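You operate a simulated robot arm through the tools that you are given. There is no shell and no other tool. Be economical: measure what you need, move in short steps, check, and stop when the job is done.

The job below is to be done with a simulated robot arm. You get a single attempt, and the scene is never put back.

Task
Put the small carton from the top of the service bench on the top of the pump stand. Shut the tank lid. Fetch the spare block and set it on the upper shelf of the stud frame. Take the purple plug on the top of the service bench and put it away on the top of the side table. Put one of the amber-side seal cartridges from the top of the service bench on the green mat. Fetch the white strainer cup and set it on the top of the spill kit stand. Turn the level pointer on the near red drum to 150. Lift the lid of the spill kit box open. The order is free. Set down upright: small carton.

It is judged by the outcome, as a careful person would: the job done as asked, and still so three seconds after it is handed in. It fails if anything else is knocked over, pushed out of place, dropped, spilled or broken. Lids that push on must go on centred and level and be pressed home; caps that screw on are set level and turned clockwise until they are tight.

Robot
A 6-joint arm with a fingered hand on a trunk, on a base that drives. Base frame: it is fixed to the floor where the robot stands at the start and does not move with it; the origin is under the middle of the robot, x ahead of it, y to its left, z up; the surface under the hand at the start is at about z = 850. Units: mm, degrees, N and s.
With the tool pointing down near the work surface it reaches from about 260 to 500 mm from the robot's upright axis, wherever it stands. Its first joint turns from -166.0 to 166.0 degrees. Places, roughly: amber-side seal cartridge (2x2x5 cm) [600, 1700, 900]; green mat (42x24 cm) [800, 5300, 800]; level pointer on the near red drum [-6100, 2800, 500]; lid of the spill kit box [0, 1100, 700]; purple plug (3x3x9 cm) [900, 1600, 900]; small carton [500, 250, 1000]; spare block [750, 1500, 1000]; tank lid [700, 1200, 900]; top of the pump stand (18x20 cm) [720, 4320, 400]; top of the side table [600, 7700, 700]; top of the spill kit stand (25x29 cm) [-20, 1400, 560]; upper shelf of the stud frame [3400, -1200, 800]; white strainer cup (7x7x7 cm) [-2100, 1700, 900]. Payload 2.3 kg.
The TCP is the grasp point between the finger pads, 22 mm short of the fingertips. In the tool frame z runs along the fingers and y along their closing line. The gripper opens to 112 mm. The gripper's body begins 60 mm behind the TCP. The gripper is a hand of 3 fingers: y runs from the thumb to the fingers, the wrist lies at [0, 0, -218] in the tool frame.
Orientation is that of the tool frame in the base frame, as [roll, pitch, yaw] about the fixed x, y, z axes, in that order (R = Rz(yaw) Ry(pitch) Rx(roll)). With the fingers straight down and closing along the base's y, the tool's x points along the base's -x, its y along +y and its z along -z.

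Tools
- The arm moves only by the tool arm_command. Its argument "commands" is a list of rows, each an object (a shift or turn left out is 0) with "delta_pos": the shift along the base's x, y, z in mm, a list of three; "dr": the turn, a rotation vector about the base's x, y, z in degrees, a list of three. In form: [{"delta_pos": [x, y, z], "dr": [wx, wy, wz]}, ...]. A call has 1 to 8 rows; each row shifts and turns the commanded pose from where the row before left it. A row lasts 0.2 s, in which the tool goes at most 50 mm and 8.6 degrees; a call with a longer step from one row to the next is refused whole. A pose out of reach is approached as far as the arm can. The call stops where the force on the tool passes 40 N (or 10 N more than at its start, if that is more) or the arm is blocked; 0.2 s more then pass. In this call time passes only in rows, and 0.2 s behind the last. The reply holds the time, the measured pose of the TCP, the force on the tool along the base axes, the opening and the grip force, in the units named above and with some noise, with the torque about the TCP (base axes, N m) and any sound that the robot's microphone picked up.
- Cameras (640 x 400 px; columns grow to the right, rows downward): "scene" is now at [10.3, 125.6, 1563.5]; the picture's right is [-0.19, -0.98, 0.00], its down [-0.81, 0.16, -0.57] and it looks along [0.56, -0.11, -0.82] (base axes); focal length 266 px, centre (320, 200). "wrist" rides on the gripper at [66, 3, -80] in the tool frame; the picture's right is [-0.05, 1.00, 0.00], its down [-0.77, -0.04, -0.64] and it looks along [-0.64, -0.03, 0.77] (tool axes); focal length 275 px, centre (320, 200).
- snapshot(camera): a new picture of that camera. The clock stands still meanwhile.
- lift_body(by): slides the trunk up (or, below 0, down) by that many mm; the arm and the scene camera ride with it, the base frame stays. It gives what a move gives, with no picture.
- steer(legs): drives the robot by 1 to 6 legs, each [ahead, left, turn to the left] in mm, mm and degrees, along the robot's own axes; the way and the turn of a leg run together, so that a leg with both is an arc; at most 1500 mm and 180 degrees a leg. The arm and the cameras ride along, it lands a little off, and it stops where it bumps. It gives what a move gives.
- curl_fingers(finger1, finger2, thumb_bend): sets how far each is bent, from 0 (flat) to 1 (curled in); at 0.3 the hand is open as for a grip, at 0.7 the pads meet at the TCP. One left out holds its place. A second passes; each finger stops where it meets its share of the squeeze, and holds until it gets a number again. It is the only way to open and close the hand. It gives what a move gives, with no picture; readings hold the bend of each and the force on the fingers (four entries, about 0 where the hand has none), thumb and palm.
- pan_tilt(pan, tilt): turns the head with the scene camera to pan (to the left, within 155 degrees either way) and tilt (down, from -29 to 69), counted from straight ahead of the robot. It gives what a move gives.
- point_at(camera, pixels): for up to 12 pixels [column, row] of the newest picture of that camera ("zoom" is the newest enlarged one), the place [x, y, z] in the base frame of the surface seen there, good to about 2 mm. The clock stands still meanwhile.
- close_up(camera, box): a new picture of the part [left, top, right, bottom] of that camera's present view, enlarged. The clock stands still meanwhile.
- hand_in(): hands the job in; it is judged then, once.

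Work in short steps. Measure before you move; look again where a grasp or a placing could have gone wrong, and mend it. You have 131 turns and 136 pictures in all, those below and enlarged ones among them. Open the gripper and draw the arm clear of the work before you hand the job in, unless the task says otherwise; then end with one line.

The tools are called after ">>>" by a JSON object that holds its "op" and its "data". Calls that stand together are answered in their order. arm_command: Moves the arm, as the interface text tells. Its arguments: {"type":"object","properties":{"commands":{"type":"array"}},"required":["commands"]} The other tools are called the same way: lift_body (by) slides the trunk up or down; curl_fingers (finger1, finger2, thumb_bend) moves the fingers one by one; steer (legs) drives the base; pan_tilt (pan, tilt) turns the head that bears the scene camera; snapshot (camera) takes a picture; point_at (camera, pixels) gives the place of the surface under pixels of a picture; close_up (camera, box) takes an enlarged picture of a part of a camera's view; hand_in () hands the job in.

At the start:

```text
time: 0.0
eef_pos: [257.0, 155.5, 1136.0]
tcp_rot: [-180.0, 0.0, -179.9]
ft_force: [-0.3, -0.3, 0.9]
ft_torque: [0.0, 0.01, 0.04]
width: 112.1
finger_force: 0.2
shape: jaw
bend: [0.3, 0.3, 0.3]
finger forces: [0.0, 0.0, 0.1, 0.0, 0.1, 0.1]
trunk travel left (down, up): [-500.0, 90.0]
robot x, y, heading: [1.4, -5.7, -0.1]
head pan, tilt: [-11.1, 55.3]
```

scene: 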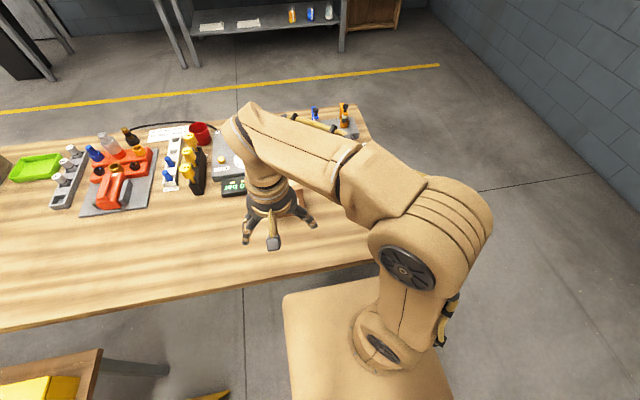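
wrist: 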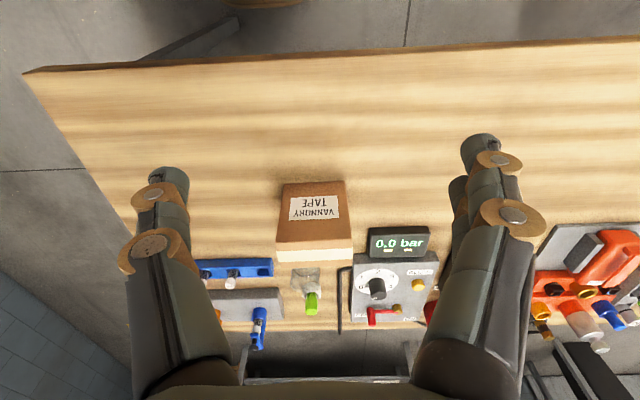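

The wrist picture shows a carton labelled TAPE around (312,220). I measure it and survey the bench by turning the head left.

>>> {"op": "point_at", "data": {"camera": "wrist", "pixels": [[283, 184], [344, 182], [352, 245], [276, 248], [352, 260], [278, 262], [312, 210], [310, 160], [307, 275], [400, 240]]}}

>>> {"op": "pan_tilt", "data": {"pan": 50, "tilt": 35}}

>>> {"op": "snapshot", "data": {"camera": "scene"}}

```text
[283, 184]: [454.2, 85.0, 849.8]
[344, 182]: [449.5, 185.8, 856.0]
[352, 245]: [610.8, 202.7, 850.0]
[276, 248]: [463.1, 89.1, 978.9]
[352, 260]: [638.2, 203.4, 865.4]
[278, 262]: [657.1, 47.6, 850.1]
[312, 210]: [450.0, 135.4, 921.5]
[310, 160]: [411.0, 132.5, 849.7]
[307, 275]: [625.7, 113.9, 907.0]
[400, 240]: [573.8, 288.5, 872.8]
```

```text
time: 1.3
eef_pos: [256.4, 155.7, 1134.7]
tcp_rot: [-180.0, 0.1, -180.0]
ft_force: [0.0, 0.1, 0.1]
ft_torque: [0.02, -0.01, 0.02]
width: 111.9
finger_force: 0.0
shape: jaw
bend: [0.3, 0.3, 0.3]
finger forces: [0.0, 0.0, 0.0, 0.0, 0.0, 0.1]
trunk travel left (down, up): [-500.0, 90.0]
robot x, y, heading: [3.3, -0.8, -0.1]
head pan, tilt: [50.0, 35.0]
```

```text
133 pictures are left
```

scene: 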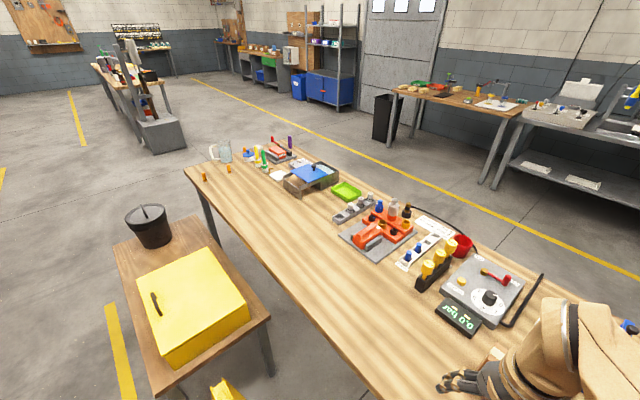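

The carton's front face is at x≈450 and the top around z≈979. I take enlarged views of the carton from the wrist and of the far end of the bench.

>>> {"op": "close_up", "data": {"camera": "wrist", "box": [240, 160, 400, 260]}}

>>> {"op": "point_at", "data": {"camera": "zoom", "pixels": [[165, 350], [430, 345], [155, 395], [440, 390], [300, 360], [300, 395], [300, 375]]}}

>>> {"op": "close_up", "data": {"camera": "scene", "box": [180, 120, 340, 220]}}

```text
4.00 times, centred on (320, 210) of wrist
```

zoom: 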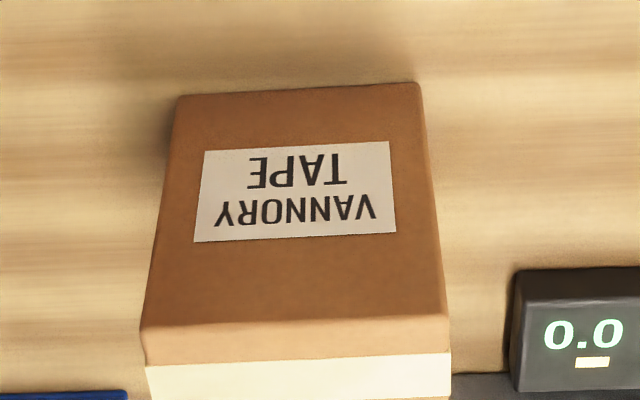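

```text
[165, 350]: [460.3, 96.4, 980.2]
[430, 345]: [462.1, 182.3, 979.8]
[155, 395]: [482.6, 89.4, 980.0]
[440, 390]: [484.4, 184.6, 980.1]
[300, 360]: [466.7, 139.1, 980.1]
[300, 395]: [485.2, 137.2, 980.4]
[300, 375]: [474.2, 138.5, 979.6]
```

```text
4.00 times, centred on (260, 170) of scene
```

zoom: 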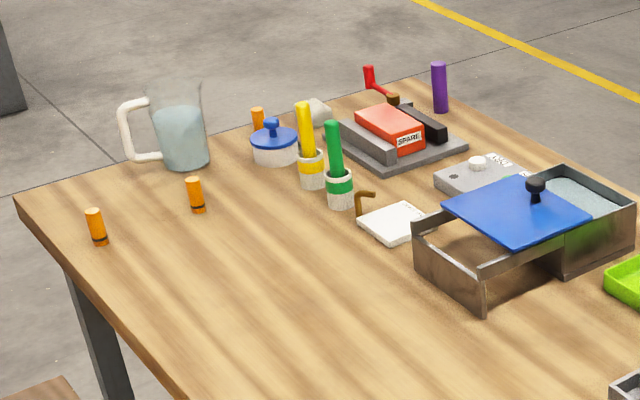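

The carton is about 100 wide in y, 130 tall. I check its depth along x, and the bench front edge, before choosing the grip.

>>> {"op": "point_at", "data": {"camera": "wrist", "pixels": [[310, 249], [310, 255], [310, 259], [310, 261], [310, 264], [310, 267], [310, 55], [460, 80], [100, 75], [600, 45]]}}

>>> {"op": "point_at", "data": {"camera": "scene", "pixels": [[200, 350], [150, 230], [120, 260], [268, 322], [157, 302], [243, 320], [222, 248], [140, 285], [365, 360], [186, 172]]}}

>>> {"op": "close_up", "data": {"camera": "scene", "box": [280, 0, 640, 225]}}

>>> {"op": "close_up", "data": {"camera": "scene", "box": [0, 0, 280, 175]}}

```text
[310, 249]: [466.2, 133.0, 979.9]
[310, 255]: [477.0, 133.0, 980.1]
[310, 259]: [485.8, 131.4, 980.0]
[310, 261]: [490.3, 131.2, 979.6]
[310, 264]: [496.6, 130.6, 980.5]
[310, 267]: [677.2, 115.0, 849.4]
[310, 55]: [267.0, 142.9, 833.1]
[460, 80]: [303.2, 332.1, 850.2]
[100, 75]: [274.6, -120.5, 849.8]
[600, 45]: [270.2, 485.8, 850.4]
```

```text
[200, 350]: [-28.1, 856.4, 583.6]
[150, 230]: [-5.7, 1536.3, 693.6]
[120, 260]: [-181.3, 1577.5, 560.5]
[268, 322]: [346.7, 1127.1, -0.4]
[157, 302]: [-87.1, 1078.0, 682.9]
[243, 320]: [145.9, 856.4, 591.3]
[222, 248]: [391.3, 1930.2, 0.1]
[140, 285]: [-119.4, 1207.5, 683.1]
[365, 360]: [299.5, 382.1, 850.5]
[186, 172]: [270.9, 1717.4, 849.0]
```

```text
1.78 times, centred on (460, 112) of scene
```

zoom: 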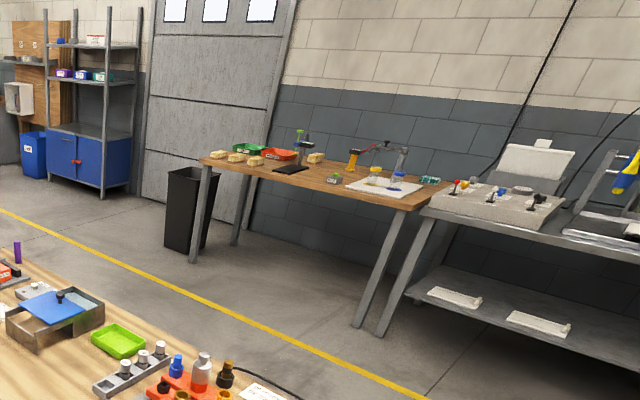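

```text
2.29 times, centred on (140, 88) of scene
```

zoom: 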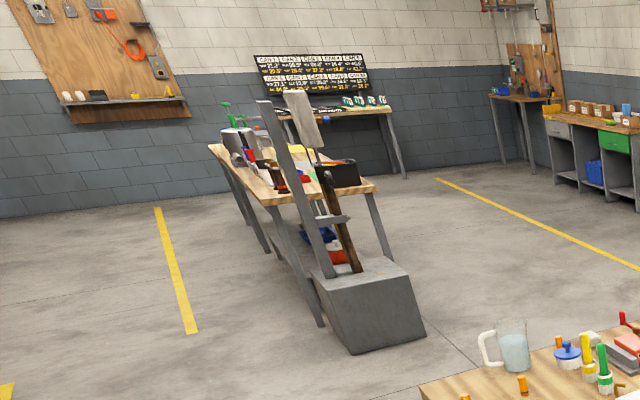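

The carton spans x 448–498, y 87–186, top z 980. I strafe left for better reach, and then turn the hand a quarter to close along x while going above the carton.

>>> {"op": "steer", "data": {"legs": [[0, 130, 0]]}}

>>> {"op": "arm_command", "data": {"commands": [{"delta_pos": [27, -18, 0], "dr": [0, 0, 8.5]}, {"delta_pos": [27, -18, 0], "dr": [0, 0, 8.5]}, {"delta_pos": [27, -18, 0], "dr": [0, 0, 8.5]}, {"delta_pos": [27, -18, 0], "dr": [0, 0, 8.5]}, {"delta_pos": [27, -18, 0], "dr": [0, 0, 8.5]}, {"delta_pos": [27, -18, 0], "dr": [0, 0, 8.5]}, {"delta_pos": [27, -18, 0], "dr": [0, 0, 8.5]}, {"delta_pos": [27, -18, 0], "dr": [0, 0, 8.5]}]}}

>>> {"op": "arm_command", "data": {"commands": [{"dr": [0, 0, 8]}, {"dr": [0, 0, 7]}, {"dr": [0, 0, 7]}]}}

>>> {"op": "snapshot", "data": {"camera": "wrist"}}

```text
time: 2.6
eef_pos: [256.9, 285.7, 1135.3]
tcp_rot: [180.0, 0.0, 179.9]
ft_force: [-0.7, 0.0, -0.6]
ft_torque: [-0.03, 0.01, -0.01]
width: 111.8
finger_force: 0.0
shape: jaw
bend: [0.3, 0.3, 0.3]
finger forces: [0.0, 0.0, 0.1, 0.0, 0.1, 0.1]
trunk travel left (down, up): [-500.0, 90.0]
robot x, y, heading: [-1.1, 131.8, 0.3]
head pan, tilt: [50.0, 35.0]
```

```text
time: 4.4
eef_pos: [415.0, 193.1, 1076.3]
tcp_rot: [-179.3, -0.3, -112.6]
ft_force: [-0.4, 0.7, 0.0]
ft_torque: [-0.02, 0.0, 0.0]
width: 112.1
finger_force: 0.0
shape: jaw
bend: [0.3, 0.3, 0.3]
finger forces: [0.0, 0.1, 0.1, 0.1, 0.0, 0.0]
out of reach, approached as far as the arm can: row 7, 8
trunk travel left (down, up): [-500.0, 90.0]
robot x, y, heading: [-5.0, 132.1, -0.1]
head pan, tilt: [50.0, 35.0]
```

```text
time: 5.2
eef_pos: [354.4, 260.7, 1025.3]
tcp_rot: [-179.4, -0.5, -90.4]
ft_force: [-0.5, -0.3, -0.4]
ft_torque: [-0.02, 0.0, -0.03]
width: 112.2
finger_force: 0.0
shape: jaw
bend: [0.3, 0.3, 0.3]
finger forces: [0.0, 0.0, 0.0, 0.1, 0.1, 0.0]
out of reach, approached as far as the arm can: row 1, 2, 3
trunk travel left (down, up): [-500.0, 90.0]
robot x, y, heading: [-1.1, 130.2, 0.4]
head pan, tilt: [50.0, 35.0]
```

```text
128 pictures are left
```

wrist: 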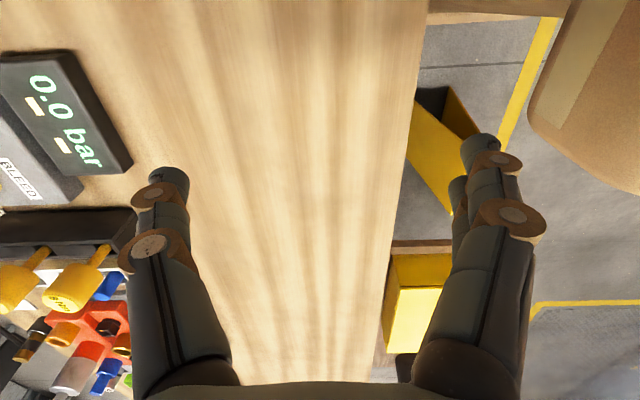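

At that height the pose was out of reach (now at 354,261,1025). I raise the trunk 80 and then move in toward the carton from here, and see where the commanded pose stands.

>>> {"op": "lift_body", "data": {"by": 60}}

>>> {"op": "arm_command", "data": {"commands": [{"delta_pos": [0, -10, 0]}]}}

```text
time: 6.2
eef_pos: [354.8, 260.6, 1086.2]
tcp_rot: [-179.4, -0.5, -90.7]
ft_force: [-0.1, 1.0, 0.1]
ft_torque: [0.01, 0.0, 0.02]
width: 112.0
finger_force: 0.0
shape: jaw
bend: [0.3, 0.3, 0.3]
finger forces: [0.0, 0.0, 0.0, 0.1, 0.0, 0.0]
trunk travel left (down, up): [-560.0, 30.0]
robot x, y, heading: [-0.1, 131.2, 0.0]
head pan, tilt: [50.0, 35.0]
```

```text
time: 6.6
eef_pos: [353.5, 250.7, 1083.8]
tcp_rot: [-179.2, -0.6, -90.9]
ft_force: [-0.9, -0.1, 0.3]
ft_torque: [0.0, 0.01, -0.01]
width: 112.0
finger_force: 0.0
shape: jaw
bend: [0.3, 0.3, 0.3]
finger forces: [0.0, 0.0, 0.0, 0.0, 0.1, 0.0]
out of reach, approached as far as the arm can: row 1
trunk travel left (down, up): [-560.0, 30.0]
robot x, y, heading: [2.6, 130.6, -0.1]
head pan, tilt: [50.0, 35.0]
```

The move is relative to the actual pose. I test going toward the carton at lower relative height.

>>> {"op": "lift_body", "data": {"by": 30}}

>>> {"op": "arm_command", "data": {"commands": [{"delta_pos": [20, -30, -15]}, {"delta_pos": [20, -30, -15]}, {"delta_pos": [20, -30, -10]}]}}

```text
time: 7.3
eef_pos: [352.1, 252.6, 1113.2]
tcp_rot: [-179.3, -0.7, -90.8]
ft_force: [0.2, -0.2, 0.0]
ft_torque: [-0.01, -0.02, -0.01]
width: 112.0
finger_force: 0.0
shape: jaw
bend: [0.3, 0.3, 0.3]
finger forces: [0.0, 0.0, 0.0, 0.1, 0.0, 0.1]
trunk travel left (down, up): [-590.0, 0.0]
robot x, y, heading: [1.3, 130.4, 0.0]
head pan, tilt: [50.0, 35.0]
```

```text
time: 8.1
eef_pos: [373.3, 211.3, 1043.8]
tcp_rot: [-178.5, -1.6, -91.4]
ft_force: [0.2, -0.1, -0.6]
ft_torque: [0.01, -0.01, 0.03]
width: 112.0
finger_force: 0.0
shape: jaw
bend: [0.3, 0.3, 0.3]
finger forces: [0.1, 0.1, 0.1, 0.1, 0.1, 0.0]
out of reach, approached as far as the arm can: row 1, 2, 3
trunk travel left (down, up): [-590.0, 0.0]
robot x, y, heading: [4.0, 130.5, 0.1]
head pan, tilt: [50.0, 35.0]
```

The failure looks like a wrist joint limit in this turning direction, so I turn back and go the other way (thumb/fingers swapped).

>>> {"op": "arm_command", "data": {"commands": [{"delta_pos": [-10, 0, 12], "dr": [0, 0, -8.6]}, {"delta_pos": [-10, 0, 12], "dr": [0, 0, -8.6]}, {"delta_pos": [-10, 0, 12], "dr": [0, 0, -8.6]}, {"delta_pos": [-10, 0, 12], "dr": [0, 0, -8.6]}, {"delta_pos": [0, 0, 0], "dr": [0, 0, -8.6]}, {"delta_pos": [0, 0, 0], "dr": [0, 0, -8.6]}, {"delta_pos": [0, 0, 0], "dr": [0, 0, -8.6]}, {"delta_pos": [0, 0, 0], "dr": [0, 0, -8.6]}]}}

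>>> {"op": "arm_command", "data": {"commands": [{"dr": [0, 0, -8.6]}, {"dr": [0, 0, -8.6]}, {"dr": [0, 0, -8.6]}, {"dr": [0, 0, -8.6]}, {"dr": [0, 0, -8.6]}, {"dr": [0, 0, -8.6]}, {"dr": [0, 0, -8.6]}, {"dr": [0, 0, -8.6]}]}}

>>> {"op": "arm_command", "data": {"commands": [{"dr": [0, 0, -8.6]}, {"dr": [0, 0, -8.6]}, {"dr": [0, 0, -8.6]}, {"dr": [0, 0, -8.6]}, {"dr": [0, 0, -6.6]}]}}

```text
time: 9.9
eef_pos: [331.1, 212.1, 1092.1]
tcp_rot: [-179.2, -0.7, -159.9]
ft_force: [0.2, 0.5, 0.1]
ft_torque: [0.03, 0.0, 0.02]
width: 112.1
finger_force: 0.0
shape: jaw
bend: [0.3, 0.3, 0.3]
finger forces: [0.1, 0.0, 0.1, 0.0, 0.0, 0.0]
trunk travel left (down, up): [-590.0, 0.0]
robot x, y, heading: [0.2, 125.8, -0.2]
head pan, tilt: [50.0, 35.0]
```

```text
time: 11.7
eef_pos: [331.9, 211.9, 1092.3]
tcp_rot: [-179.2, -0.6, 131.5]
ft_force: [0.1, 0.5, 0.2]
ft_torque: [0.02, 0.03, 0.01]
width: 111.9
finger_force: 0.1
shape: jaw
bend: [0.3, 0.3, 0.3]
finger forces: [0.1, 0.0, 0.0, 0.0, 0.1, 0.1]
trunk travel left (down, up): [-590.0, 0.0]
robot x, y, heading: [-0.1, 129.5, -0.1]
head pan, tilt: [50.0, 35.0]
```

```text
time: 12.9
eef_pos: [330.6, 211.9, 1092.1]
tcp_rot: [-179.2, -0.7, 90.5]
ft_force: [0.6, 0.5, 0.8]
ft_torque: [0.03, 0.03, 0.0]
width: 111.9
finger_force: 0.1
shape: jaw
bend: [0.3, 0.3, 0.3]
finger forces: [0.0, 0.1, 0.1, 0.1, 0.0, 0.0]
trunk travel left (down, up): [-590.0, 0.0]
robot x, y, heading: [-1.1, 129.7, 0.1]
head pan, tilt: [50.0, 35.0]
```

This direction works (yaw 90, closing along x). Now I move above the carton centre (473,136) and look.

>>> {"op": "arm_command", "data": {"commands": [{"delta_pos": [36, -19, -8]}, {"delta_pos": [36, -19, -8]}, {"delta_pos": [36, -19, -8]}, {"delta_pos": [34, -19, -8]}]}}

>>> {"op": "snapshot", "data": {"camera": "wrist"}}

```text
time: 13.9
eef_pos: [474.4, 135.6, 1058.9]
tcp_rot: [-179.0, -0.9, 90.7]
ft_force: [-0.5, 0.0, -0.4]
ft_torque: [-0.04, 0.01, -0.02]
width: 111.9
finger_force: 0.1
shape: jaw
bend: [0.3, 0.3, 0.3]
finger forces: [0.0, 0.0, 0.1, 0.0, 0.1, 0.0]
trunk travel left (down, up): [-590.0, 0.0]
robot x, y, heading: [-3.0, 132.4, -0.2]
head pan, tilt: [50.0, 35.0]
```

```text
127 pictures are left
```

wrist: 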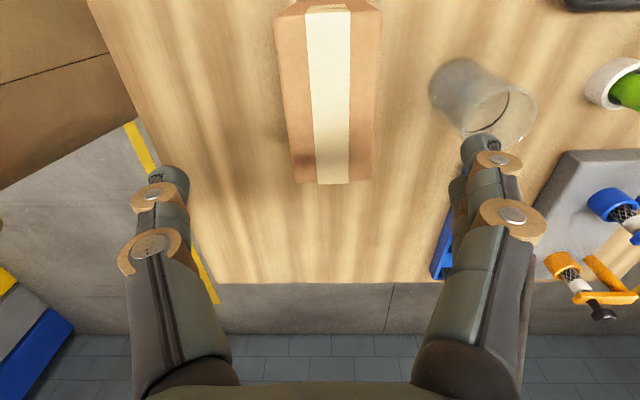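

The carton top appears at columns 277–382, rows 5–183; a clear glass stands at (480,105). I measure both.

>>> {"op": "point_at", "data": {"camera": "wrist", "pixels": [[277, 12], [380, 12], [294, 180], [371, 178], [330, 100], [450, 70], [500, 95], [435, 110], [520, 115], [480, 140]]}}

```text
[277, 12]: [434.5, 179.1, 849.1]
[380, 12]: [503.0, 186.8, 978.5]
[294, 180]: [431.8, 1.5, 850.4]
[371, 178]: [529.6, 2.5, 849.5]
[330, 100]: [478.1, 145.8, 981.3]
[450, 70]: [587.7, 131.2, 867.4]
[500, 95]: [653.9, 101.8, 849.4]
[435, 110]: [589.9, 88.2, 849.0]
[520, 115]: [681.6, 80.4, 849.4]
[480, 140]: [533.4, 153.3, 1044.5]
```

Carton centre is ≈(476,137). I descend to z≈942 and close the hand.

>>> {"op": "arm_command", "data": {"commands": [{"delta_pos": [1, 1, -40]}, {"delta_pos": [0, 0, -40]}, {"delta_pos": [0, 0, -37]}]}}

>>> {"op": "curl_fingers", "data": {"finger1": 0.7, "finger2": 0.7, "thumb_bend": 0.7}}

```text
time: 14.7
eef_pos: [475.0, 136.4, 941.0]
tcp_rot: [-179.0, -0.8, 90.6]
ft_force: [0.2, 0.3, -0.4]
ft_torque: [0.0, 0.01, 0.0]
width: 112.0
finger_force: 0.0
shape: jaw
bend: [0.3, 0.3, 0.3]
finger forces: [0.0, 0.1, 0.0, 0.1, 0.0, 0.0]
trunk travel left (down, up): [-590.0, 0.0]
robot x, y, heading: [-1.5, 129.6, 0.1]
head pan, tilt: [50.0, 35.0]
```

```text
time: 15.7
eef_pos: [474.1, 136.7, 942.3]
tcp_rot: [-179.2, -0.6, 90.5]
ft_force: [0.1, 1.1, -0.5]
ft_torque: [0.02, 0.01, 0.01]
width: 49.3
finger_force: 19.0
shape: fingers
bend: [0.54, 0.54, 0.58]
finger forces: [9.4, 9.7, 0.0, 0.1, 19.8, 0.0]
trunk travel left (down, up): [-590.0, 0.0]
robot x, y, heading: [-0.4, 129.8, -0.1]
head pan, tilt: [50.0, 35.0]
```

Gripped (49 mm, 19 N). I lift and retract toward the robot.

>>> {"op": "arm_command", "data": {"commands": [{"delta_pos": [0, 0, 40]}, {"delta_pos": [-10, 0, 40]}, {"delta_pos": [-40, 0, 20]}, {"delta_pos": [-45, 5, 0]}, {"delta_pos": [-45, 5, 0]}, {"delta_pos": [-30, 5, 0]}]}}

>>> {"op": "snapshot", "data": {"camera": "wrist"}}

```text
time: 17.1
eef_pos: [304.9, 152.1, 1044.0]
tcp_rot: [-179.3, -0.6, 90.7]
ft_force: [-0.2, 0.5, 0.0]
ft_torque: [0.01, 0.01, 0.04]
width: 49.2
finger_force: 19.0
shape: fingers
bend: [0.54, 0.54, 0.58]
finger forces: [9.4, 9.5, 0.0, 0.1, 19.2, 0.1]
trunk travel left (down, up): [-590.0, 0.0]
robot x, y, heading: [-1.1, 130.5, -0.1]
head pan, tilt: [50.0, 35.0]
```

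```text
126 pictures are left
```

wrist: 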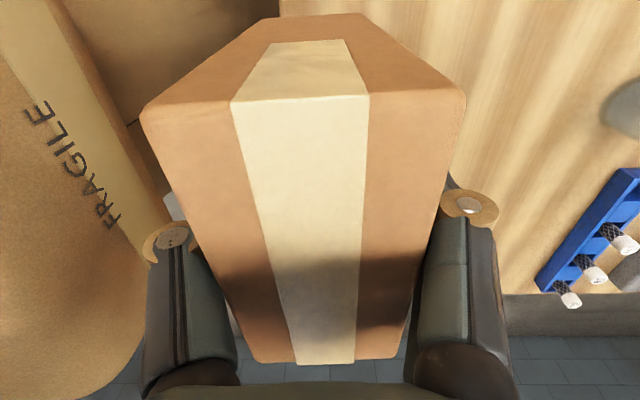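

Carton held well. I drive back, strafe left past the stand and bench to about (-700, 3130), and look toward the pump stand.

>>> {"op": "steer", "data": {"legs": [[-700, 0, 0], [0, 1500, 0], [0, 1300, 0]]}}

>>> {"op": "pan_tilt", "data": {"pan": 40, "tilt": 25}}

>>> {"op": "snapshot", "data": {"camera": "scene"}}

```text
time: 34.1
eef_pos: [-378.8, 2949.9, 1044.1]
tcp_rot: [-179.2, -0.7, 90.4]
ft_force: [0.9, 0.0, -0.6]
ft_torque: [0.0, 0.0, 0.0]
width: 49.2
finger_force: 18.9
shape: fingers
bend: [0.54, 0.54, 0.58]
finger forces: [9.3, 9.4, 0.0, 0.0, 19.2, 0.0]
trunk travel left (down, up): [-590.0, 0.0]
robot x, y, heading: [-685.1, 2926.1, -0.1]
head pan, tilt: [50.0, 35.0]
```

```text
time: 34.8
eef_pos: [-380.8, 2949.0, 1042.4]
tcp_rot: [-179.2, -0.7, 90.4]
ft_force: [1.0, -0.4, -1.0]
ft_torque: [0.0, -0.01, -0.02]
width: 49.3
finger_force: 18.8
shape: fingers
bend: [0.54, 0.54, 0.58]
finger forces: [9.3, 9.5, 0.0, 0.0, 19.1, 0.0]
trunk travel left (down, up): [-590.0, 0.0]
robot x, y, heading: [-683.2, 2929.1, -0.2]
head pan, tilt: [40.0, 25.0]
```

```text
125 pictures are left
```

scene: 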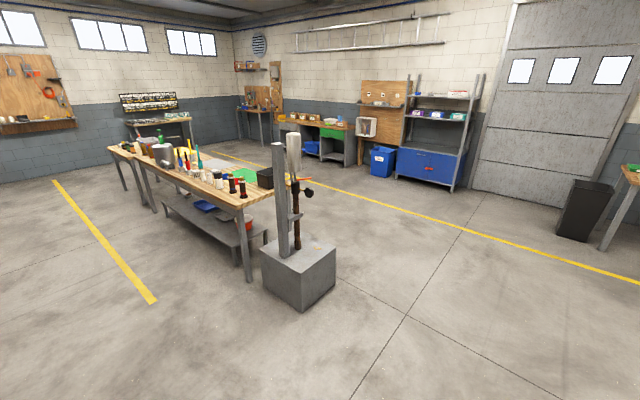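

The grey block with the pump post is at (298,265). I enlarge it and the table with the green mat, and measure.

>>> {"op": "close_up", "data": {"camera": "scene", "box": [200, 120, 360, 320]}}

>>> {"op": "point_at", "data": {"camera": "scene", "pixels": [[264, 256], [300, 270], [335, 247], [316, 238], [290, 260], [310, 255], [282, 255], [297, 247], [243, 176], [306, 310]]}}

```text
2.00 times, centred on (280, 220) of scene
```

zoom: 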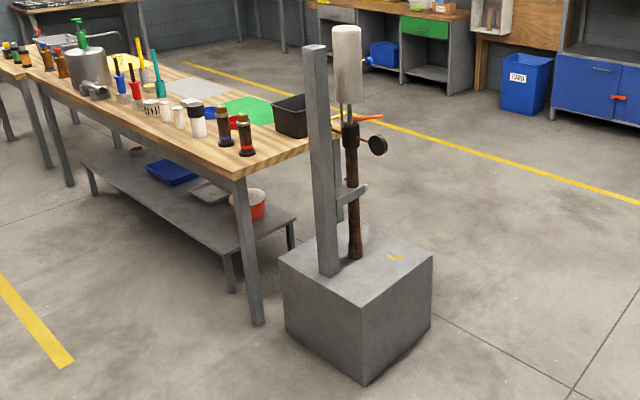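

```text
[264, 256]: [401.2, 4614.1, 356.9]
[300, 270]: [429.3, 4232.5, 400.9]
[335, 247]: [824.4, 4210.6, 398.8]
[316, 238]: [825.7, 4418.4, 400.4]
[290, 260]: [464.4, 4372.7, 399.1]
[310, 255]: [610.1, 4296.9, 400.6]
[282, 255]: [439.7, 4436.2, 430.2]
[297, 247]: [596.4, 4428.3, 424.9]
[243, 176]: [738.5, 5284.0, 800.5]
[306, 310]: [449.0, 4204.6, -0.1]
```

Block top spans about x 425–835, y 4205–4600, z 400, with the post on its far-left. I measure the pump's handle and drive to stand at about (730, 3860) facing the block.

>>> {"op": "point_at", "data": {"camera": "zoom", "pixels": [[377, 145], [346, 60], [350, 135], [352, 190], [355, 255], [317, 50], [330, 270], [432, 258], [282, 258], [365, 305]]}}

>>> {"op": "steer", "data": {"legs": [[1414, 0, 0], [0, 0, 90], [930, 0, 0]]}}

>>> {"op": "pan_tilt", "data": {"pan": 0, "tilt": 50}}

>>> {"op": "snapshot", "data": {"camera": "scene"}}

```text
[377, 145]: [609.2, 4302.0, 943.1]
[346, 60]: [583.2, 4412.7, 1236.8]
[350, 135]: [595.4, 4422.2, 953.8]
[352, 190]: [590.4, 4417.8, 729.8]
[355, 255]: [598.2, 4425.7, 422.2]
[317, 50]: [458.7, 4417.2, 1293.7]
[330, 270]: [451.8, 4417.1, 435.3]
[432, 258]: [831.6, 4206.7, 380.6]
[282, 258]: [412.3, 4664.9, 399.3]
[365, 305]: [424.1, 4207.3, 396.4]
```

```text
time: 50.2
eef_pos: [718.7, 4152.2, 1042.6]
tcp_rot: [-179.2, -0.6, -179.7]
ft_force: [0.6, 0.3, -0.6]
ft_torque: [0.01, -0.01, -0.01]
width: 48.7
finger_force: 18.4
shape: fingers
bend: [0.54, 0.54, 0.58]
finger forces: [9.1, 9.4, 0.1, 0.1, 18.7, 0.0]
trunk travel left (down, up): [-590.0, 0.0]
robot x, y, heading: [738.4, 3848.3, 89.7]
head pan, tilt: [40.0, 25.0]
```

```text
time: 51.2
eef_pos: [717.9, 4151.2, 1043.0]
tcp_rot: [-179.2, -0.8, -179.7]
ft_force: [-0.2, 0.0, 0.2]
ft_torque: [0.02, 0.0, 0.0]
width: 49.0
finger_force: 18.6
shape: fingers
bend: [0.54, 0.54, 0.58]
finger forces: [9.0, 9.2, 0.0, 0.1, 18.8, 0.1]
trunk travel left (down, up): [-590.0, 0.0]
robot x, y, heading: [738.5, 3847.7, 89.9]
head pan, tilt: [0.0, 50.0]
```

```text
123 pictures are left
```

scene: 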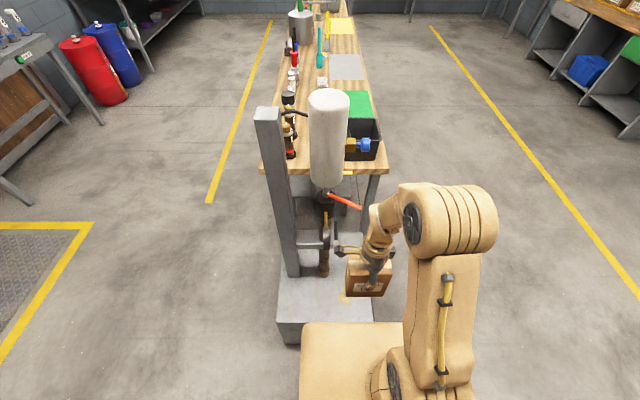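

The pump's ball handle is near (609,4302,943); I check the orange lever at (345,200) and the hand's surroundings before extending over (745,4300).

>>> {"op": "point_at", "data": {"camera": "scene", "pixels": [[345, 201], [360, 207], [332, 197], [320, 322], [410, 322], [365, 297], [335, 250], [362, 182]]}}

>>> {"op": "arm_command", "data": {"commands": [{"delta_pos": [13, 25, -8]}, {"delta_pos": [14, 25, -8]}]}}

```text
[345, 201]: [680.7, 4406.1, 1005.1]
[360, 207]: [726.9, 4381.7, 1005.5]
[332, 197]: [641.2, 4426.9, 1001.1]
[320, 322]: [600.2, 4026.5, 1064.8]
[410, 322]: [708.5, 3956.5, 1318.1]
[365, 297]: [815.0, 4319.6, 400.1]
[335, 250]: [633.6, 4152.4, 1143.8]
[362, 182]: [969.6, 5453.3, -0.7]
```

```text
time: 51.8
eef_pos: [745.0, 4203.2, 1028.0]
tcp_rot: [-179.1, -0.7, -179.6]
ft_force: [0.0, 0.9, -1.2]
ft_torque: [0.02, 0.0, 0.01]
width: 49.1
finger_force: 18.7
shape: fingers
bend: [0.54, 0.54, 0.58]
finger forces: [9.1, 9.3, 0.0, 0.0, 18.7, 0.0]
trunk travel left (down, up): [-590.0, 0.0]
robot x, y, heading: [738.9, 3849.1, 89.8]
head pan, tilt: [0.0, 50.0]
```

The orange lever is at z≈1005 just behind; so I lower the trunk first here, staying clear of it, then slide in low.

>>> {"op": "lift_body", "data": {"by": -440}}

>>> {"op": "arm_command", "data": {"commands": [{"delta_pos": [0, 33, -10]}, {"delta_pos": [0, 33, -10]}, {"delta_pos": [0, 31, -10]}]}}

>>> {"op": "snapshot", "data": {"camera": "scene"}}

```text
refused: -440 is not a number from -400 to 400
```

```text
time: 52.6
eef_pos: [745.6, 4300.3, 996.4]
tcp_rot: [-179.1, -0.6, -179.5]
ft_force: [-0.1, -0.7, -1.3]
ft_torque: [0.0, -0.02, 0.01]
width: 48.7
finger_force: 18.2
shape: fingers
bend: [0.54, 0.54, 0.58]
finger forces: [9.1, 9.1, 0.1, 0.0, 18.5, 0.0]
trunk travel left (down, up): [-590.0, 0.0]
robot x, y, heading: [740.0, 3845.7, 89.6]
head pan, tilt: [0.0, 50.0]
```

```text
122 pictures are left
```

scene: 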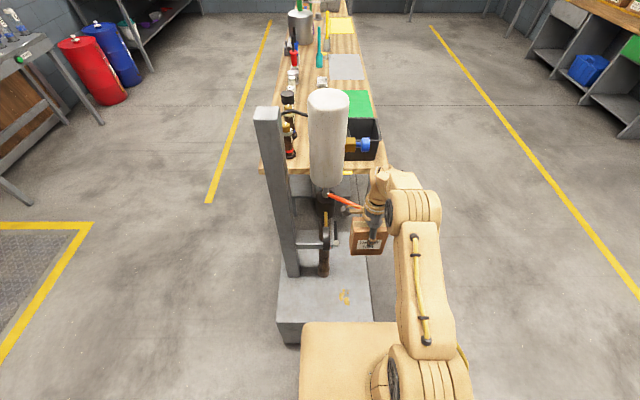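

The lift was refused (limit 400) and the hand went in high; no contact force is shown. I enlarge to see the lever's clearance before moving.

>>> {"op": "close_up", "data": {"camera": "scene", "box": [290, 150, 450, 300]}}

>>> {"op": "point_at", "data": {"camera": "zoom", "pixels": [[170, 190], [290, 235], [270, 230], [230, 240], [380, 130], [330, 140], [350, 215], [342, 258]]}}

```text
2.67 times, centred on (370, 225) of scene
```

zoom: 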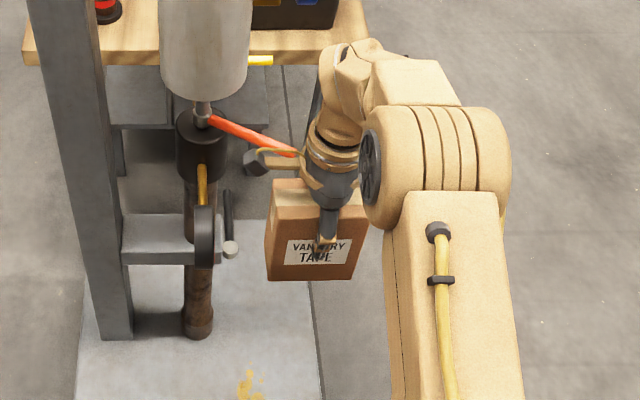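

```text
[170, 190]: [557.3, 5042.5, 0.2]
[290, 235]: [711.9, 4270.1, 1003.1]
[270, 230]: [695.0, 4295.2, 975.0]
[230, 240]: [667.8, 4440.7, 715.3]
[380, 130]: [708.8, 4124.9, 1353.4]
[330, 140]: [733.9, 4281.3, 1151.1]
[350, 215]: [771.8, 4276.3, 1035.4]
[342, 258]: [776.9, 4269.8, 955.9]
```

The lever's tip is hidden close behind the hand, so I back out along the same way, then lower the trunk and come in low.

>>> {"op": "arm_command", "data": {"commands": [{"delta_pos": [0, -31, 10]}, {"delta_pos": [0, -33, 10]}, {"delta_pos": [0, -33, 0]}]}}

>>> {"op": "lift_body", "data": {"by": -390}}

>>> {"op": "snapshot", "data": {"camera": "scene"}}

```text
time: 53.4
eef_pos: [746.1, 4201.8, 1018.0]
tcp_rot: [-179.3, -0.7, -179.5]
ft_force: [0.3, 0.4, -0.6]
ft_torque: [0.0, 0.02, 0.01]
width: 48.9
finger_force: 18.5
shape: fingers
bend: [0.54, 0.54, 0.58]
finger forces: [9.1, 9.2, 0.0, 0.1, 18.7, 0.1]
trunk travel left (down, up): [-590.0, 0.0]
robot x, y, heading: [741.1, 3847.2, 90.1]
head pan, tilt: [0.0, 50.0]
```

```text
time: 57.2
eef_pos: [746.2, 4202.9, 627.4]
tcp_rot: [-179.2, -0.7, -179.6]
ft_force: [-0.1, 0.5, -1.0]
ft_torque: [0.02, 0.01, -0.03]
width: 48.6
finger_force: 18.4
shape: fingers
bend: [0.54, 0.54, 0.58]
finger forces: [9.1, 9.3, 0.1, 0.0, 18.6, 0.1]
trunk travel left (down, up): [-200.0, 390.0]
robot x, y, heading: [738.4, 3848.4, 89.9]
head pan, tilt: [0.0, 50.0]
```

```text
120 pictures are left
```

scene: 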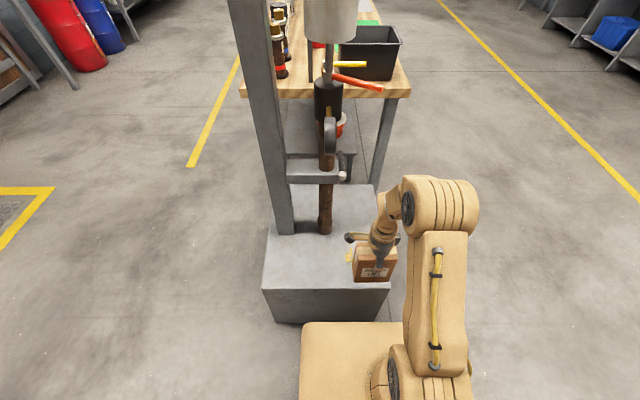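

Now clear beneath the lever. I lower the trunk another 60 and move in to (745,4292), down to near touchdown (TCP z≈491).

>>> {"op": "lift_body", "data": {"by": -60}}

>>> {"op": "arm_command", "data": {"commands": [{"delta_pos": [-3, 30, -10]}, {"delta_pos": [0, 30, -10]}, {"delta_pos": [0, 28, -10]}, {"delta_pos": [0, 0, -30]}]}}

>>> {"op": "snapshot", "data": {"camera": "scene"}}

```text
time: 58.2
eef_pos: [747.3, 4202.4, 568.3]
tcp_rot: [-179.2, -0.6, -179.7]
ft_force: [-0.2, 0.1, 0.6]
ft_torque: [0.04, 0.01, 0.02]
width: 48.7
finger_force: 18.6
shape: fingers
bend: [0.54, 0.54, 0.58]
finger forces: [9.1, 9.2, 0.1, 0.0, 18.6, 0.1]
trunk travel left (down, up): [-140.0, 450.0]
robot x, y, heading: [736.4, 3846.9, 89.8]
head pan, tilt: [0.0, 50.0]
```

```text
time: 59.2
eef_pos: [744.2, 4291.6, 506.7]
tcp_rot: [-179.2, -0.7, -179.7]
ft_force: [-0.3, 0.3, -0.3]
ft_torque: [0.02, -0.02, 0.0]
width: 49.0
finger_force: 18.8
shape: fingers
bend: [0.54, 0.54, 0.58]
finger forces: [9.1, 9.1, 0.1, 0.0, 18.4, 0.0]
trunk travel left (down, up): [-140.0, 450.0]
robot x, y, heading: [741.3, 3849.4, 90.0]
head pan, tilt: [0.0, 50.0]
```

```text
119 pictures are left
```

scene: 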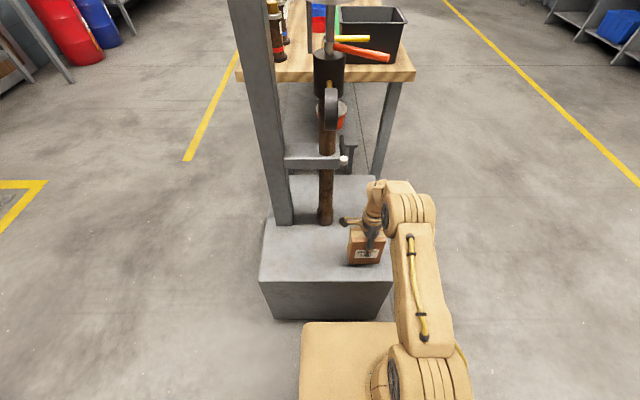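

Clear all round. I descend in small steps until contact, expected at z≈491.

>>> {"op": "arm_command", "data": {"commands": [{"delta_pos": [0, 0, -8]}, {"delta_pos": [0, 0, -4]}, {"delta_pos": [0, 0, -3]}, {"delta_pos": [0, 0, -1]}]}}

```text
time: 60.2
eef_pos: [742.5, 4289.4, 491.6]
tcp_rot: [-179.3, -0.7, -179.6]
ft_force: [-0.8, -0.7, 4.5]
ft_torque: [0.06, -0.01, 0.01]
width: 48.7
finger_force: 19.4
shape: fingers
bend: [0.54, 0.54, 0.58]
finger forces: [9.4, 9.4, 0.1, 0.0, 19.7, 0.0]
trunk travel left (down, up): [-140.0, 450.0]
robot x, y, heading: [741.3, 3846.6, 89.6]
head pan, tilt: [0.0, 50.0]
```

Contact (4.5 N at z 491.6). I open the hand and rise.

>>> {"op": "curl_fingers", "data": {"finger1": 0.35, "finger2": 0.35, "thumb_bend": 0.35}}

>>> {"op": "arm_command", "data": {"commands": [{"delta_pos": [0, 0, 20]}, {"delta_pos": [0, 0, 40]}, {"delta_pos": [0, 0, 40]}, {"delta_pos": [0, -40, 10]}, {"delta_pos": [0, -40, 10]}]}}

>>> {"op": "snapshot", "data": {"camera": "scene"}}

```text
time: 61.2
eef_pos: [742.8, 4290.2, 491.8]
tcp_rot: [-179.2, -0.8, -179.5]
ft_force: [0.6, -0.4, -0.3]
ft_torque: [0.01, -0.02, -0.03]
width: 97.1
finger_force: 0.0
shape: fingers
bend: [0.35, 0.35, 0.35]
finger forces: [0.0, 0.0, 0.0, 0.0, 0.0, 0.0]
trunk travel left (down, up): [-140.0, 450.0]
robot x, y, heading: [741.2, 3846.9, 89.8]
head pan, tilt: [0.0, 50.0]
```

```text
time: 62.4
eef_pos: [743.3, 4209.7, 610.5]
tcp_rot: [-179.2, -0.7, -179.5]
ft_force: [0.2, -0.5, 0.4]
ft_torque: [-0.02, 0.0, -0.05]
width: 97.4
finger_force: 0.1
shape: fingers
bend: [0.35, 0.35, 0.35]
finger forces: [0.0, 0.0, 0.1, 0.1, 0.0, 0.1]
trunk travel left (down, up): [-140.0, 450.0]
robot x, y, heading: [738.4, 3846.8, 89.5]
head pan, tilt: [0.0, 50.0]
```

```text
118 pictures are left
```

scene: 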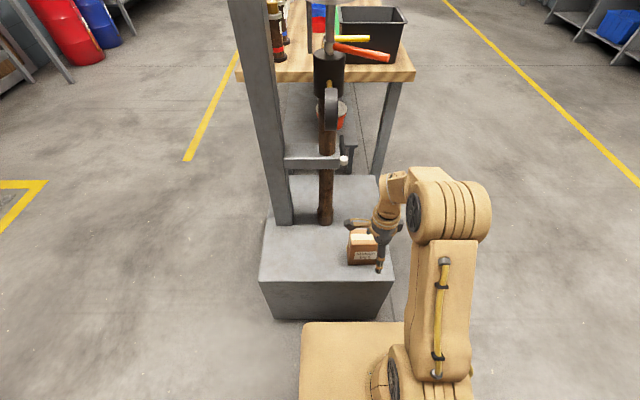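

The carton stands upright on the stand. I back away, turn around toward the bench end, raise the trunk, and look.

>>> {"op": "steer", "data": {"legs": [[-900, 0, 0], [0, 0, 180], [330, 0, 0]]}}

>>> {"op": "lift_body", "data": {"by": 400}}

>>> {"op": "pan_tilt", "data": {"pan": 0, "tilt": 35}}

>>> {"op": "snapshot", "data": {"camera": "scene"}}

```text
time: 76.3
eef_pos: [747.8, 2250.0, 611.1]
tcp_rot: [-179.2, -0.7, 2.2]
ft_force: [-0.5, 0.1, -0.1]
ft_torque: [0.01, 0.01, -0.01]
width: 97.4
finger_force: 0.1
shape: fingers
bend: [0.35, 0.35, 0.35]
finger forces: [0.1, 0.1, 0.1, 0.1, 0.0, 0.1]
trunk travel left (down, up): [-140.0, 450.0]
robot x, y, heading: [742.0, 2616.8, -88.2]
head pan, tilt: [0.0, 50.0]
```

```text
time: 80.2
eef_pos: [748.4, 2250.0, 1011.3]
tcp_rot: [-179.2, -0.7, 2.1]
ft_force: [-0.2, -0.4, -0.3]
ft_torque: [0.02, 0.0, 0.02]
width: 97.2
finger_force: 0.0
shape: fingers
bend: [0.35, 0.35, 0.35]
finger forces: [0.1, 0.0, 0.0, 0.0, 0.0, 0.1]
trunk travel left (down, up): [-540.0, 50.0]
robot x, y, heading: [742.2, 2616.8, -88.5]
head pan, tilt: [0.0, 50.0]
```

```text
time: 80.9
eef_pos: [748.4, 2250.3, 1010.7]
tcp_rot: [-179.2, -0.7, 2.2]
ft_force: [-0.3, 0.0, -0.6]
ft_torque: [-0.02, 0.02, 0.02]
width: 97.4
finger_force: 0.0
shape: fingers
bend: [0.35, 0.35, 0.35]
finger forces: [0.0, 0.0, 0.1, 0.1, 0.0, 0.0]
trunk travel left (down, up): [-540.0, 50.0]
robot x, y, heading: [737.4, 2612.5, -88.7]
head pan, tilt: [0.0, 35.0]
```

```text
117 pictures are left
```

scene: 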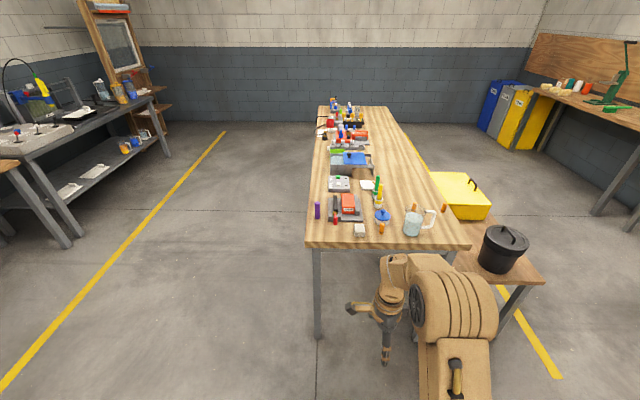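

The whole bench end is in view. I enlarge the area with the plug, spare block, cartridges and tank, and measure.

>>> {"op": "close_up", "data": {"camera": "scene", "box": [296, 140, 456, 250]}}

>>> {"op": "point_at", "data": {"camera": "zoom", "pixels": [[85, 260], [87, 310], [345, 345], [474, 270], [600, 275], [200, 262], [165, 320], [250, 80], [255, 370], [55, 400], [640, 410], [90, 180]]}}

```text
3.64 times, centred on (376, 195) of scene
```

zoom: 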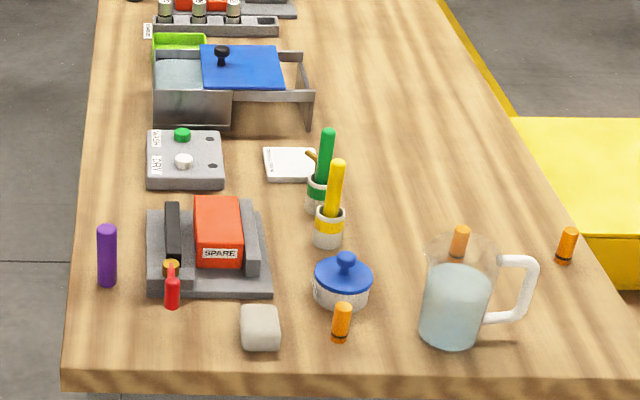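

```text
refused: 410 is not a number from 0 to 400
```

Three orange cartridges appear, at (342,322), (567,245) and behind the jug. Measuring the items.

>>> {"op": "point_at", "data": {"camera": "zoom", "pixels": [[107, 230], [107, 280], [342, 310], [342, 338], [567, 235], [215, 210], [220, 260], [225, 60], [290, 82], [75, 370], [620, 385], [90, 160]]}}

>>> {"op": "close_up", "data": {"camera": "scene", "box": [306, 195, 406, 250]}}

```text
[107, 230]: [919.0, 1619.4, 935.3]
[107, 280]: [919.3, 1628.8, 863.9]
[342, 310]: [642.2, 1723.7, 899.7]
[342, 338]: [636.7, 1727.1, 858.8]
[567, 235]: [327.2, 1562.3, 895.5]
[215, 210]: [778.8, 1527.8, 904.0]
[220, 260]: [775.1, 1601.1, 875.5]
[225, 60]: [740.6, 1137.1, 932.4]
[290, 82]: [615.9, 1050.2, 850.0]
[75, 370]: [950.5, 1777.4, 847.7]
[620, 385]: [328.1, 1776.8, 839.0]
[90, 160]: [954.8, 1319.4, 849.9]
```

```text
6.40 times, centred on (356, 222) of scene
```

zoom: 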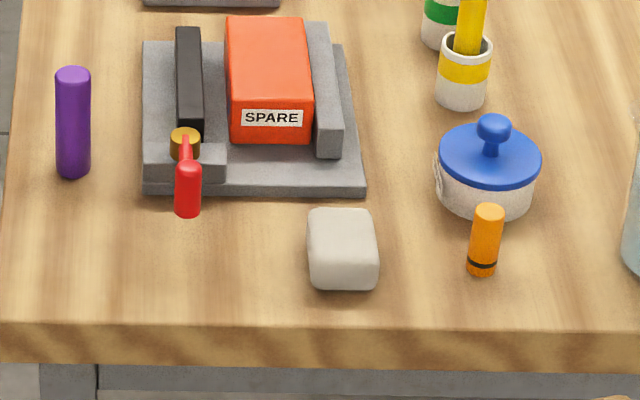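

Plug at (919,1622), cartridge at (640,1725), bench end edge at y≈1777. I turn the hand to close across (along x) and drive up to the bench end in front of the cartridge.

>>> {"op": "arm_command", "data": {"commands": [{"delta_pos": [0, 0, 10], "dr": [0, 0, 8.6]}, {"delta_pos": [0, 0, 10], "dr": [0, 0, 8.6]}, {"delta_pos": [0, 0, 10], "dr": [0, 0, 8.6]}, {"delta_pos": [0, 0, 0], "dr": [0, 0, 8.6]}, {"delta_pos": [0, 0, 0], "dr": [0, 0, 8.6]}, {"delta_pos": [0, 0, 0], "dr": [0, 0, 8.6]}, {"delta_pos": [0, 0, 0], "dr": [0, 0, 8.6]}, {"delta_pos": [0, 0, 0], "dr": [0, 0, 8.6]}]}}

>>> {"op": "arm_command", "data": {"commands": [{"dr": [0.8, 0, 8]}, {"dr": [0, 0, 8]}, {"dr": [0, 0.7, 5]}]}}

>>> {"op": "steer", "data": {"legs": [[525, -90, -1.5]]}}

>>> {"op": "snapshot", "data": {"camera": "wrist"}}

```text
time: 82.7
eef_pos: [747.7, 2250.6, 1039.9]
tcp_rot: [-179.1, -0.7, 71.1]
ft_force: [-0.1, 0.2, -0.1]
ft_torque: [-0.01, 0.02, 0.0]
width: 97.6
finger_force: 0.1
shape: fingers
bend: [0.35, 0.35, 0.35]
finger forces: [0.0, 0.1, 0.0, 0.1, 0.1, 0.0]
trunk travel left (down, up): [-540.0, 50.0]
robot x, y, heading: [742.0, 2615.4, -88.7]
head pan, tilt: [0.0, 35.0]
```

```text
time: 83.5
eef_pos: [748.2, 2249.7, 1040.8]
tcp_rot: [-178.2, -1.5, 92.0]
ft_force: [0.2, -0.5, -0.2]
ft_torque: [0.04, 0.01, 0.04]
width: 97.4
finger_force: 0.1
shape: fingers
bend: [0.35, 0.35, 0.35]
finger forces: [0.1, 0.0, 0.1, 0.0, 0.0, 0.1]
trunk travel left (down, up): [-540.0, 50.0]
robot x, y, heading: [743.4, 2615.1, -88.5]
head pan, tilt: [0.0, 35.0]
```

```text
time: 86.6
eef_pos: [651.0, 1727.1, 1041.0]
tcp_rot: [-178.3, -1.5, 90.1]
ft_force: [0.6, -0.1, 0.5]
ft_torque: [-0.02, -0.02, -0.01]
width: 97.4
finger_force: 0.0
shape: fingers
bend: [0.35, 0.35, 0.35]
finger forces: [0.1, 0.1, 0.0, 0.1, 0.0, 0.0]
trunk travel left (down, up): [-540.0, 50.0]
robot x, y, heading: [658.1, 2090.0, -90.1]
head pan, tilt: [0.0, 35.0]
```

```text
114 pictures are left
```

wrist: 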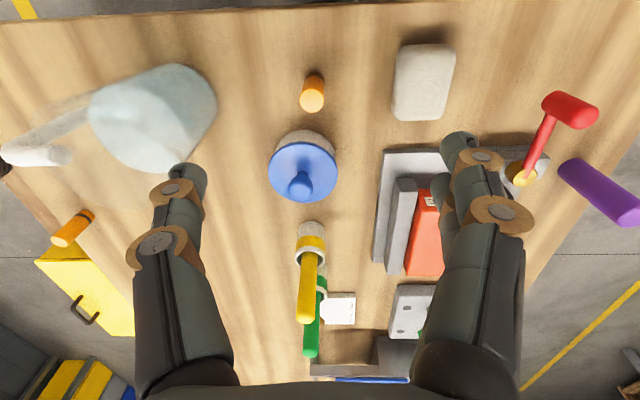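

The cartridge is at (312,92). I measure its top, the pot and white block, and level the hand while narrowing the fingers.

>>> {"op": "point_at", "data": {"camera": "wrist", "pixels": [[312, 98], [303, 98], [321, 98], [312, 107], [310, 78], [300, 150], [285, 200], [305, 185], [398, 100], [200, 90], [420, 118], [275, 180]]}}

>>> {"op": "curl_fingers", "data": {"finger1": 0.5, "finger2": 0.5, "thumb_bend": 0.5}}

>>> {"op": "arm_command", "data": {"commands": [{"delta_pos": [0, 0, -20], "dr": [-1.5, -1.7, 0]}]}}

```text
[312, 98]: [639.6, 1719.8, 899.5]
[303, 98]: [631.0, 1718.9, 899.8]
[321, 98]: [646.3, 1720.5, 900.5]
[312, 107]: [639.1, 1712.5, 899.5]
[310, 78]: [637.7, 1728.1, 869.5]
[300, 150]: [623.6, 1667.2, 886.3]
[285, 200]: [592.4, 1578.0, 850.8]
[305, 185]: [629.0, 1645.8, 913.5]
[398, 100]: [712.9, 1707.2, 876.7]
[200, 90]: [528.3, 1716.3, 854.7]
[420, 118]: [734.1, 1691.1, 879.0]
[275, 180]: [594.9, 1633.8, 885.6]
```

```text
time: 87.6
eef_pos: [651.4, 1726.9, 1040.5]
tcp_rot: [-178.3, -1.4, 90.0]
ft_force: [0.4, -0.2, -0.3]
ft_torque: [0.0, 0.01, -0.02]
width: 55.5
finger_force: 0.0
shape: fingers
bend: [0.5, 0.5, 0.5]
finger forces: [0.0, 0.0, 0.0, 0.0, 0.0, 0.0]
trunk travel left (down, up): [-540.0, 50.0]
robot x, y, heading: [656.5, 2087.9, -90.3]
head pan, tilt: [0.0, 35.0]
```

```text
time: 88.0
eef_pos: [651.1, 1725.9, 1020.2]
tcp_rot: [179.9, 0.1, 90.1]
ft_force: [-0.7, -0.5, -0.2]
ft_torque: [0.02, 0.0, 0.01]
width: 55.7
finger_force: 0.0
shape: fingers
bend: [0.5, 0.5, 0.5]
finger forces: [0.0, 0.0, 0.0, 0.0, 0.0, 0.1]
trunk travel left (down, up): [-540.0, 50.0]
robot x, y, heading: [652.8, 2087.8, -90.5]
head pan, tilt: [0.0, 35.0]
```

Cartridge centre (639,1721), top 900. I descend to z≈883 over it, and close.

>>> {"op": "arm_command", "data": {"commands": [{"delta_pos": [-12, -2, -37]}, {"delta_pos": [0, -2, -50]}, {"delta_pos": [0, 0, -50]}]}}

>>> {"op": "curl_fingers", "data": {"finger1": 0.72, "finger2": 0.72, "thumb_bend": 0.72}}

```text
time: 88.8
eef_pos: [641.0, 1722.7, 882.0]
tcp_rot: [180.0, 0.0, 89.9]
ft_force: [0.3, 0.2, 0.0]
ft_torque: [-0.02, -0.03, -0.03]
width: 55.3
finger_force: 0.0
shape: fingers
bend: [0.5, 0.5, 0.5]
finger forces: [0.0, 0.0, 0.1, 0.0, 0.0, 0.0]
trunk travel left (down, up): [-540.0, 50.0]
robot x, y, heading: [656.4, 2091.0, -90.4]
head pan, tilt: [0.0, 35.0]
```

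```text
time: 89.8
eef_pos: [640.7, 1721.8, 883.7]
tcp_rot: [-180.0, 0.0, 90.0]
ft_force: [-0.2, -1.2, 0.5]
ft_torque: [0.0, -0.01, 0.01]
width: 5.3
finger_force: 6.6
shape: fingers
bend: [0.72, 0.66, 0.68]
finger forces: [0.5, 6.2, 0.1, 0.0, 6.4, 0.0]
trunk travel left (down, up): [-540.0, 50.0]
robot x, y, heading: [657.1, 2092.2, -90.4]
head pan, tilt: [0.0, 35.0]
```

Finger 1 closed with no load, finger 2 holds something at 6 N; the cartridge may be off centre. I look with the wrist camera.

>>> {"op": "snapshot", "data": {"camera": "wrist"}}

>>> {"op": "close_up", "data": {"camera": "scene", "box": [240, 200, 440, 325]}}

```text
113 pictures are left
```

wrist: 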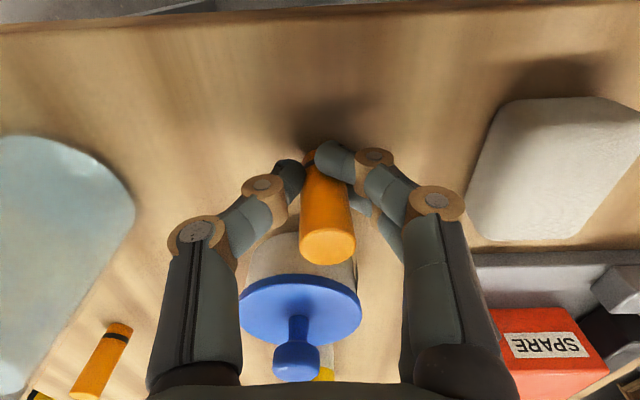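

```text
3.20 times, centred on (340, 262) of scene
```

zoom: 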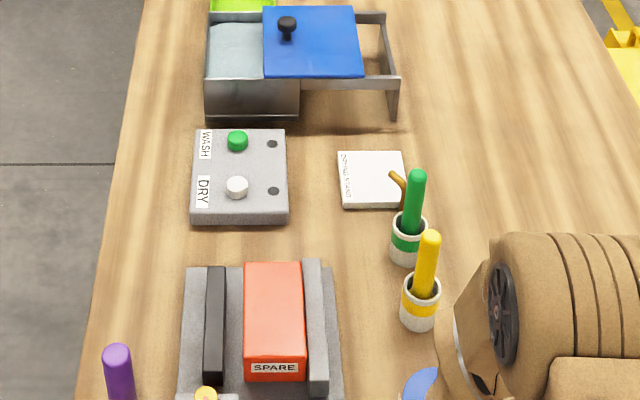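

The cartridge stands between thumb and finger 2, finger 1 passed by on the camera side. I reopen and re-measure it.

>>> {"op": "curl_fingers", "data": {"finger1": 0.5, "finger2": 0.5, "thumb_bend": 0.5}}

>>> {"op": "snapshot", "data": {"camera": "wrist"}}

>>> {"op": "point_at", "data": {"camera": "wrist", "pixels": [[328, 235], [328, 255], [305, 245], [350, 245], [328, 220], [320, 190]]}}

```text
time: 90.8
eef_pos: [640.5, 1722.5, 884.3]
tcp_rot: [180.0, 0.0, 90.0]
ft_force: [-0.5, -0.1, -0.3]
ft_torque: [0.01, -0.03, 0.0]
width: 54.2
finger_force: 0.1
shape: fingers
bend: [0.5, 0.5, 0.5]
finger forces: [0.0, 0.0, 0.0, 0.0, 0.0, 0.0]
trunk travel left (down, up): [-540.0, 50.0]
robot x, y, heading: [652.9, 2089.7, -90.5]
head pan, tilt: [0.0, 35.0]
```

```text
111 pictures are left
```

wrist: 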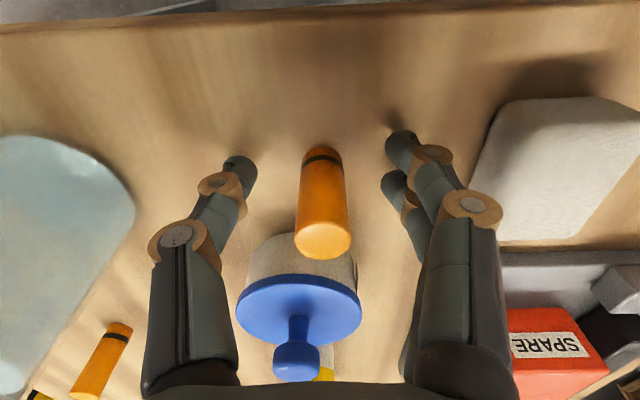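

```text
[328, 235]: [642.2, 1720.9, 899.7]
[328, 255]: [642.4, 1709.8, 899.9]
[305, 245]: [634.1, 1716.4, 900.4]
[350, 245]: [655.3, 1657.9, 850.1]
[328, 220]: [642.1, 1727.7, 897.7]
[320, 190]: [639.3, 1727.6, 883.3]
```

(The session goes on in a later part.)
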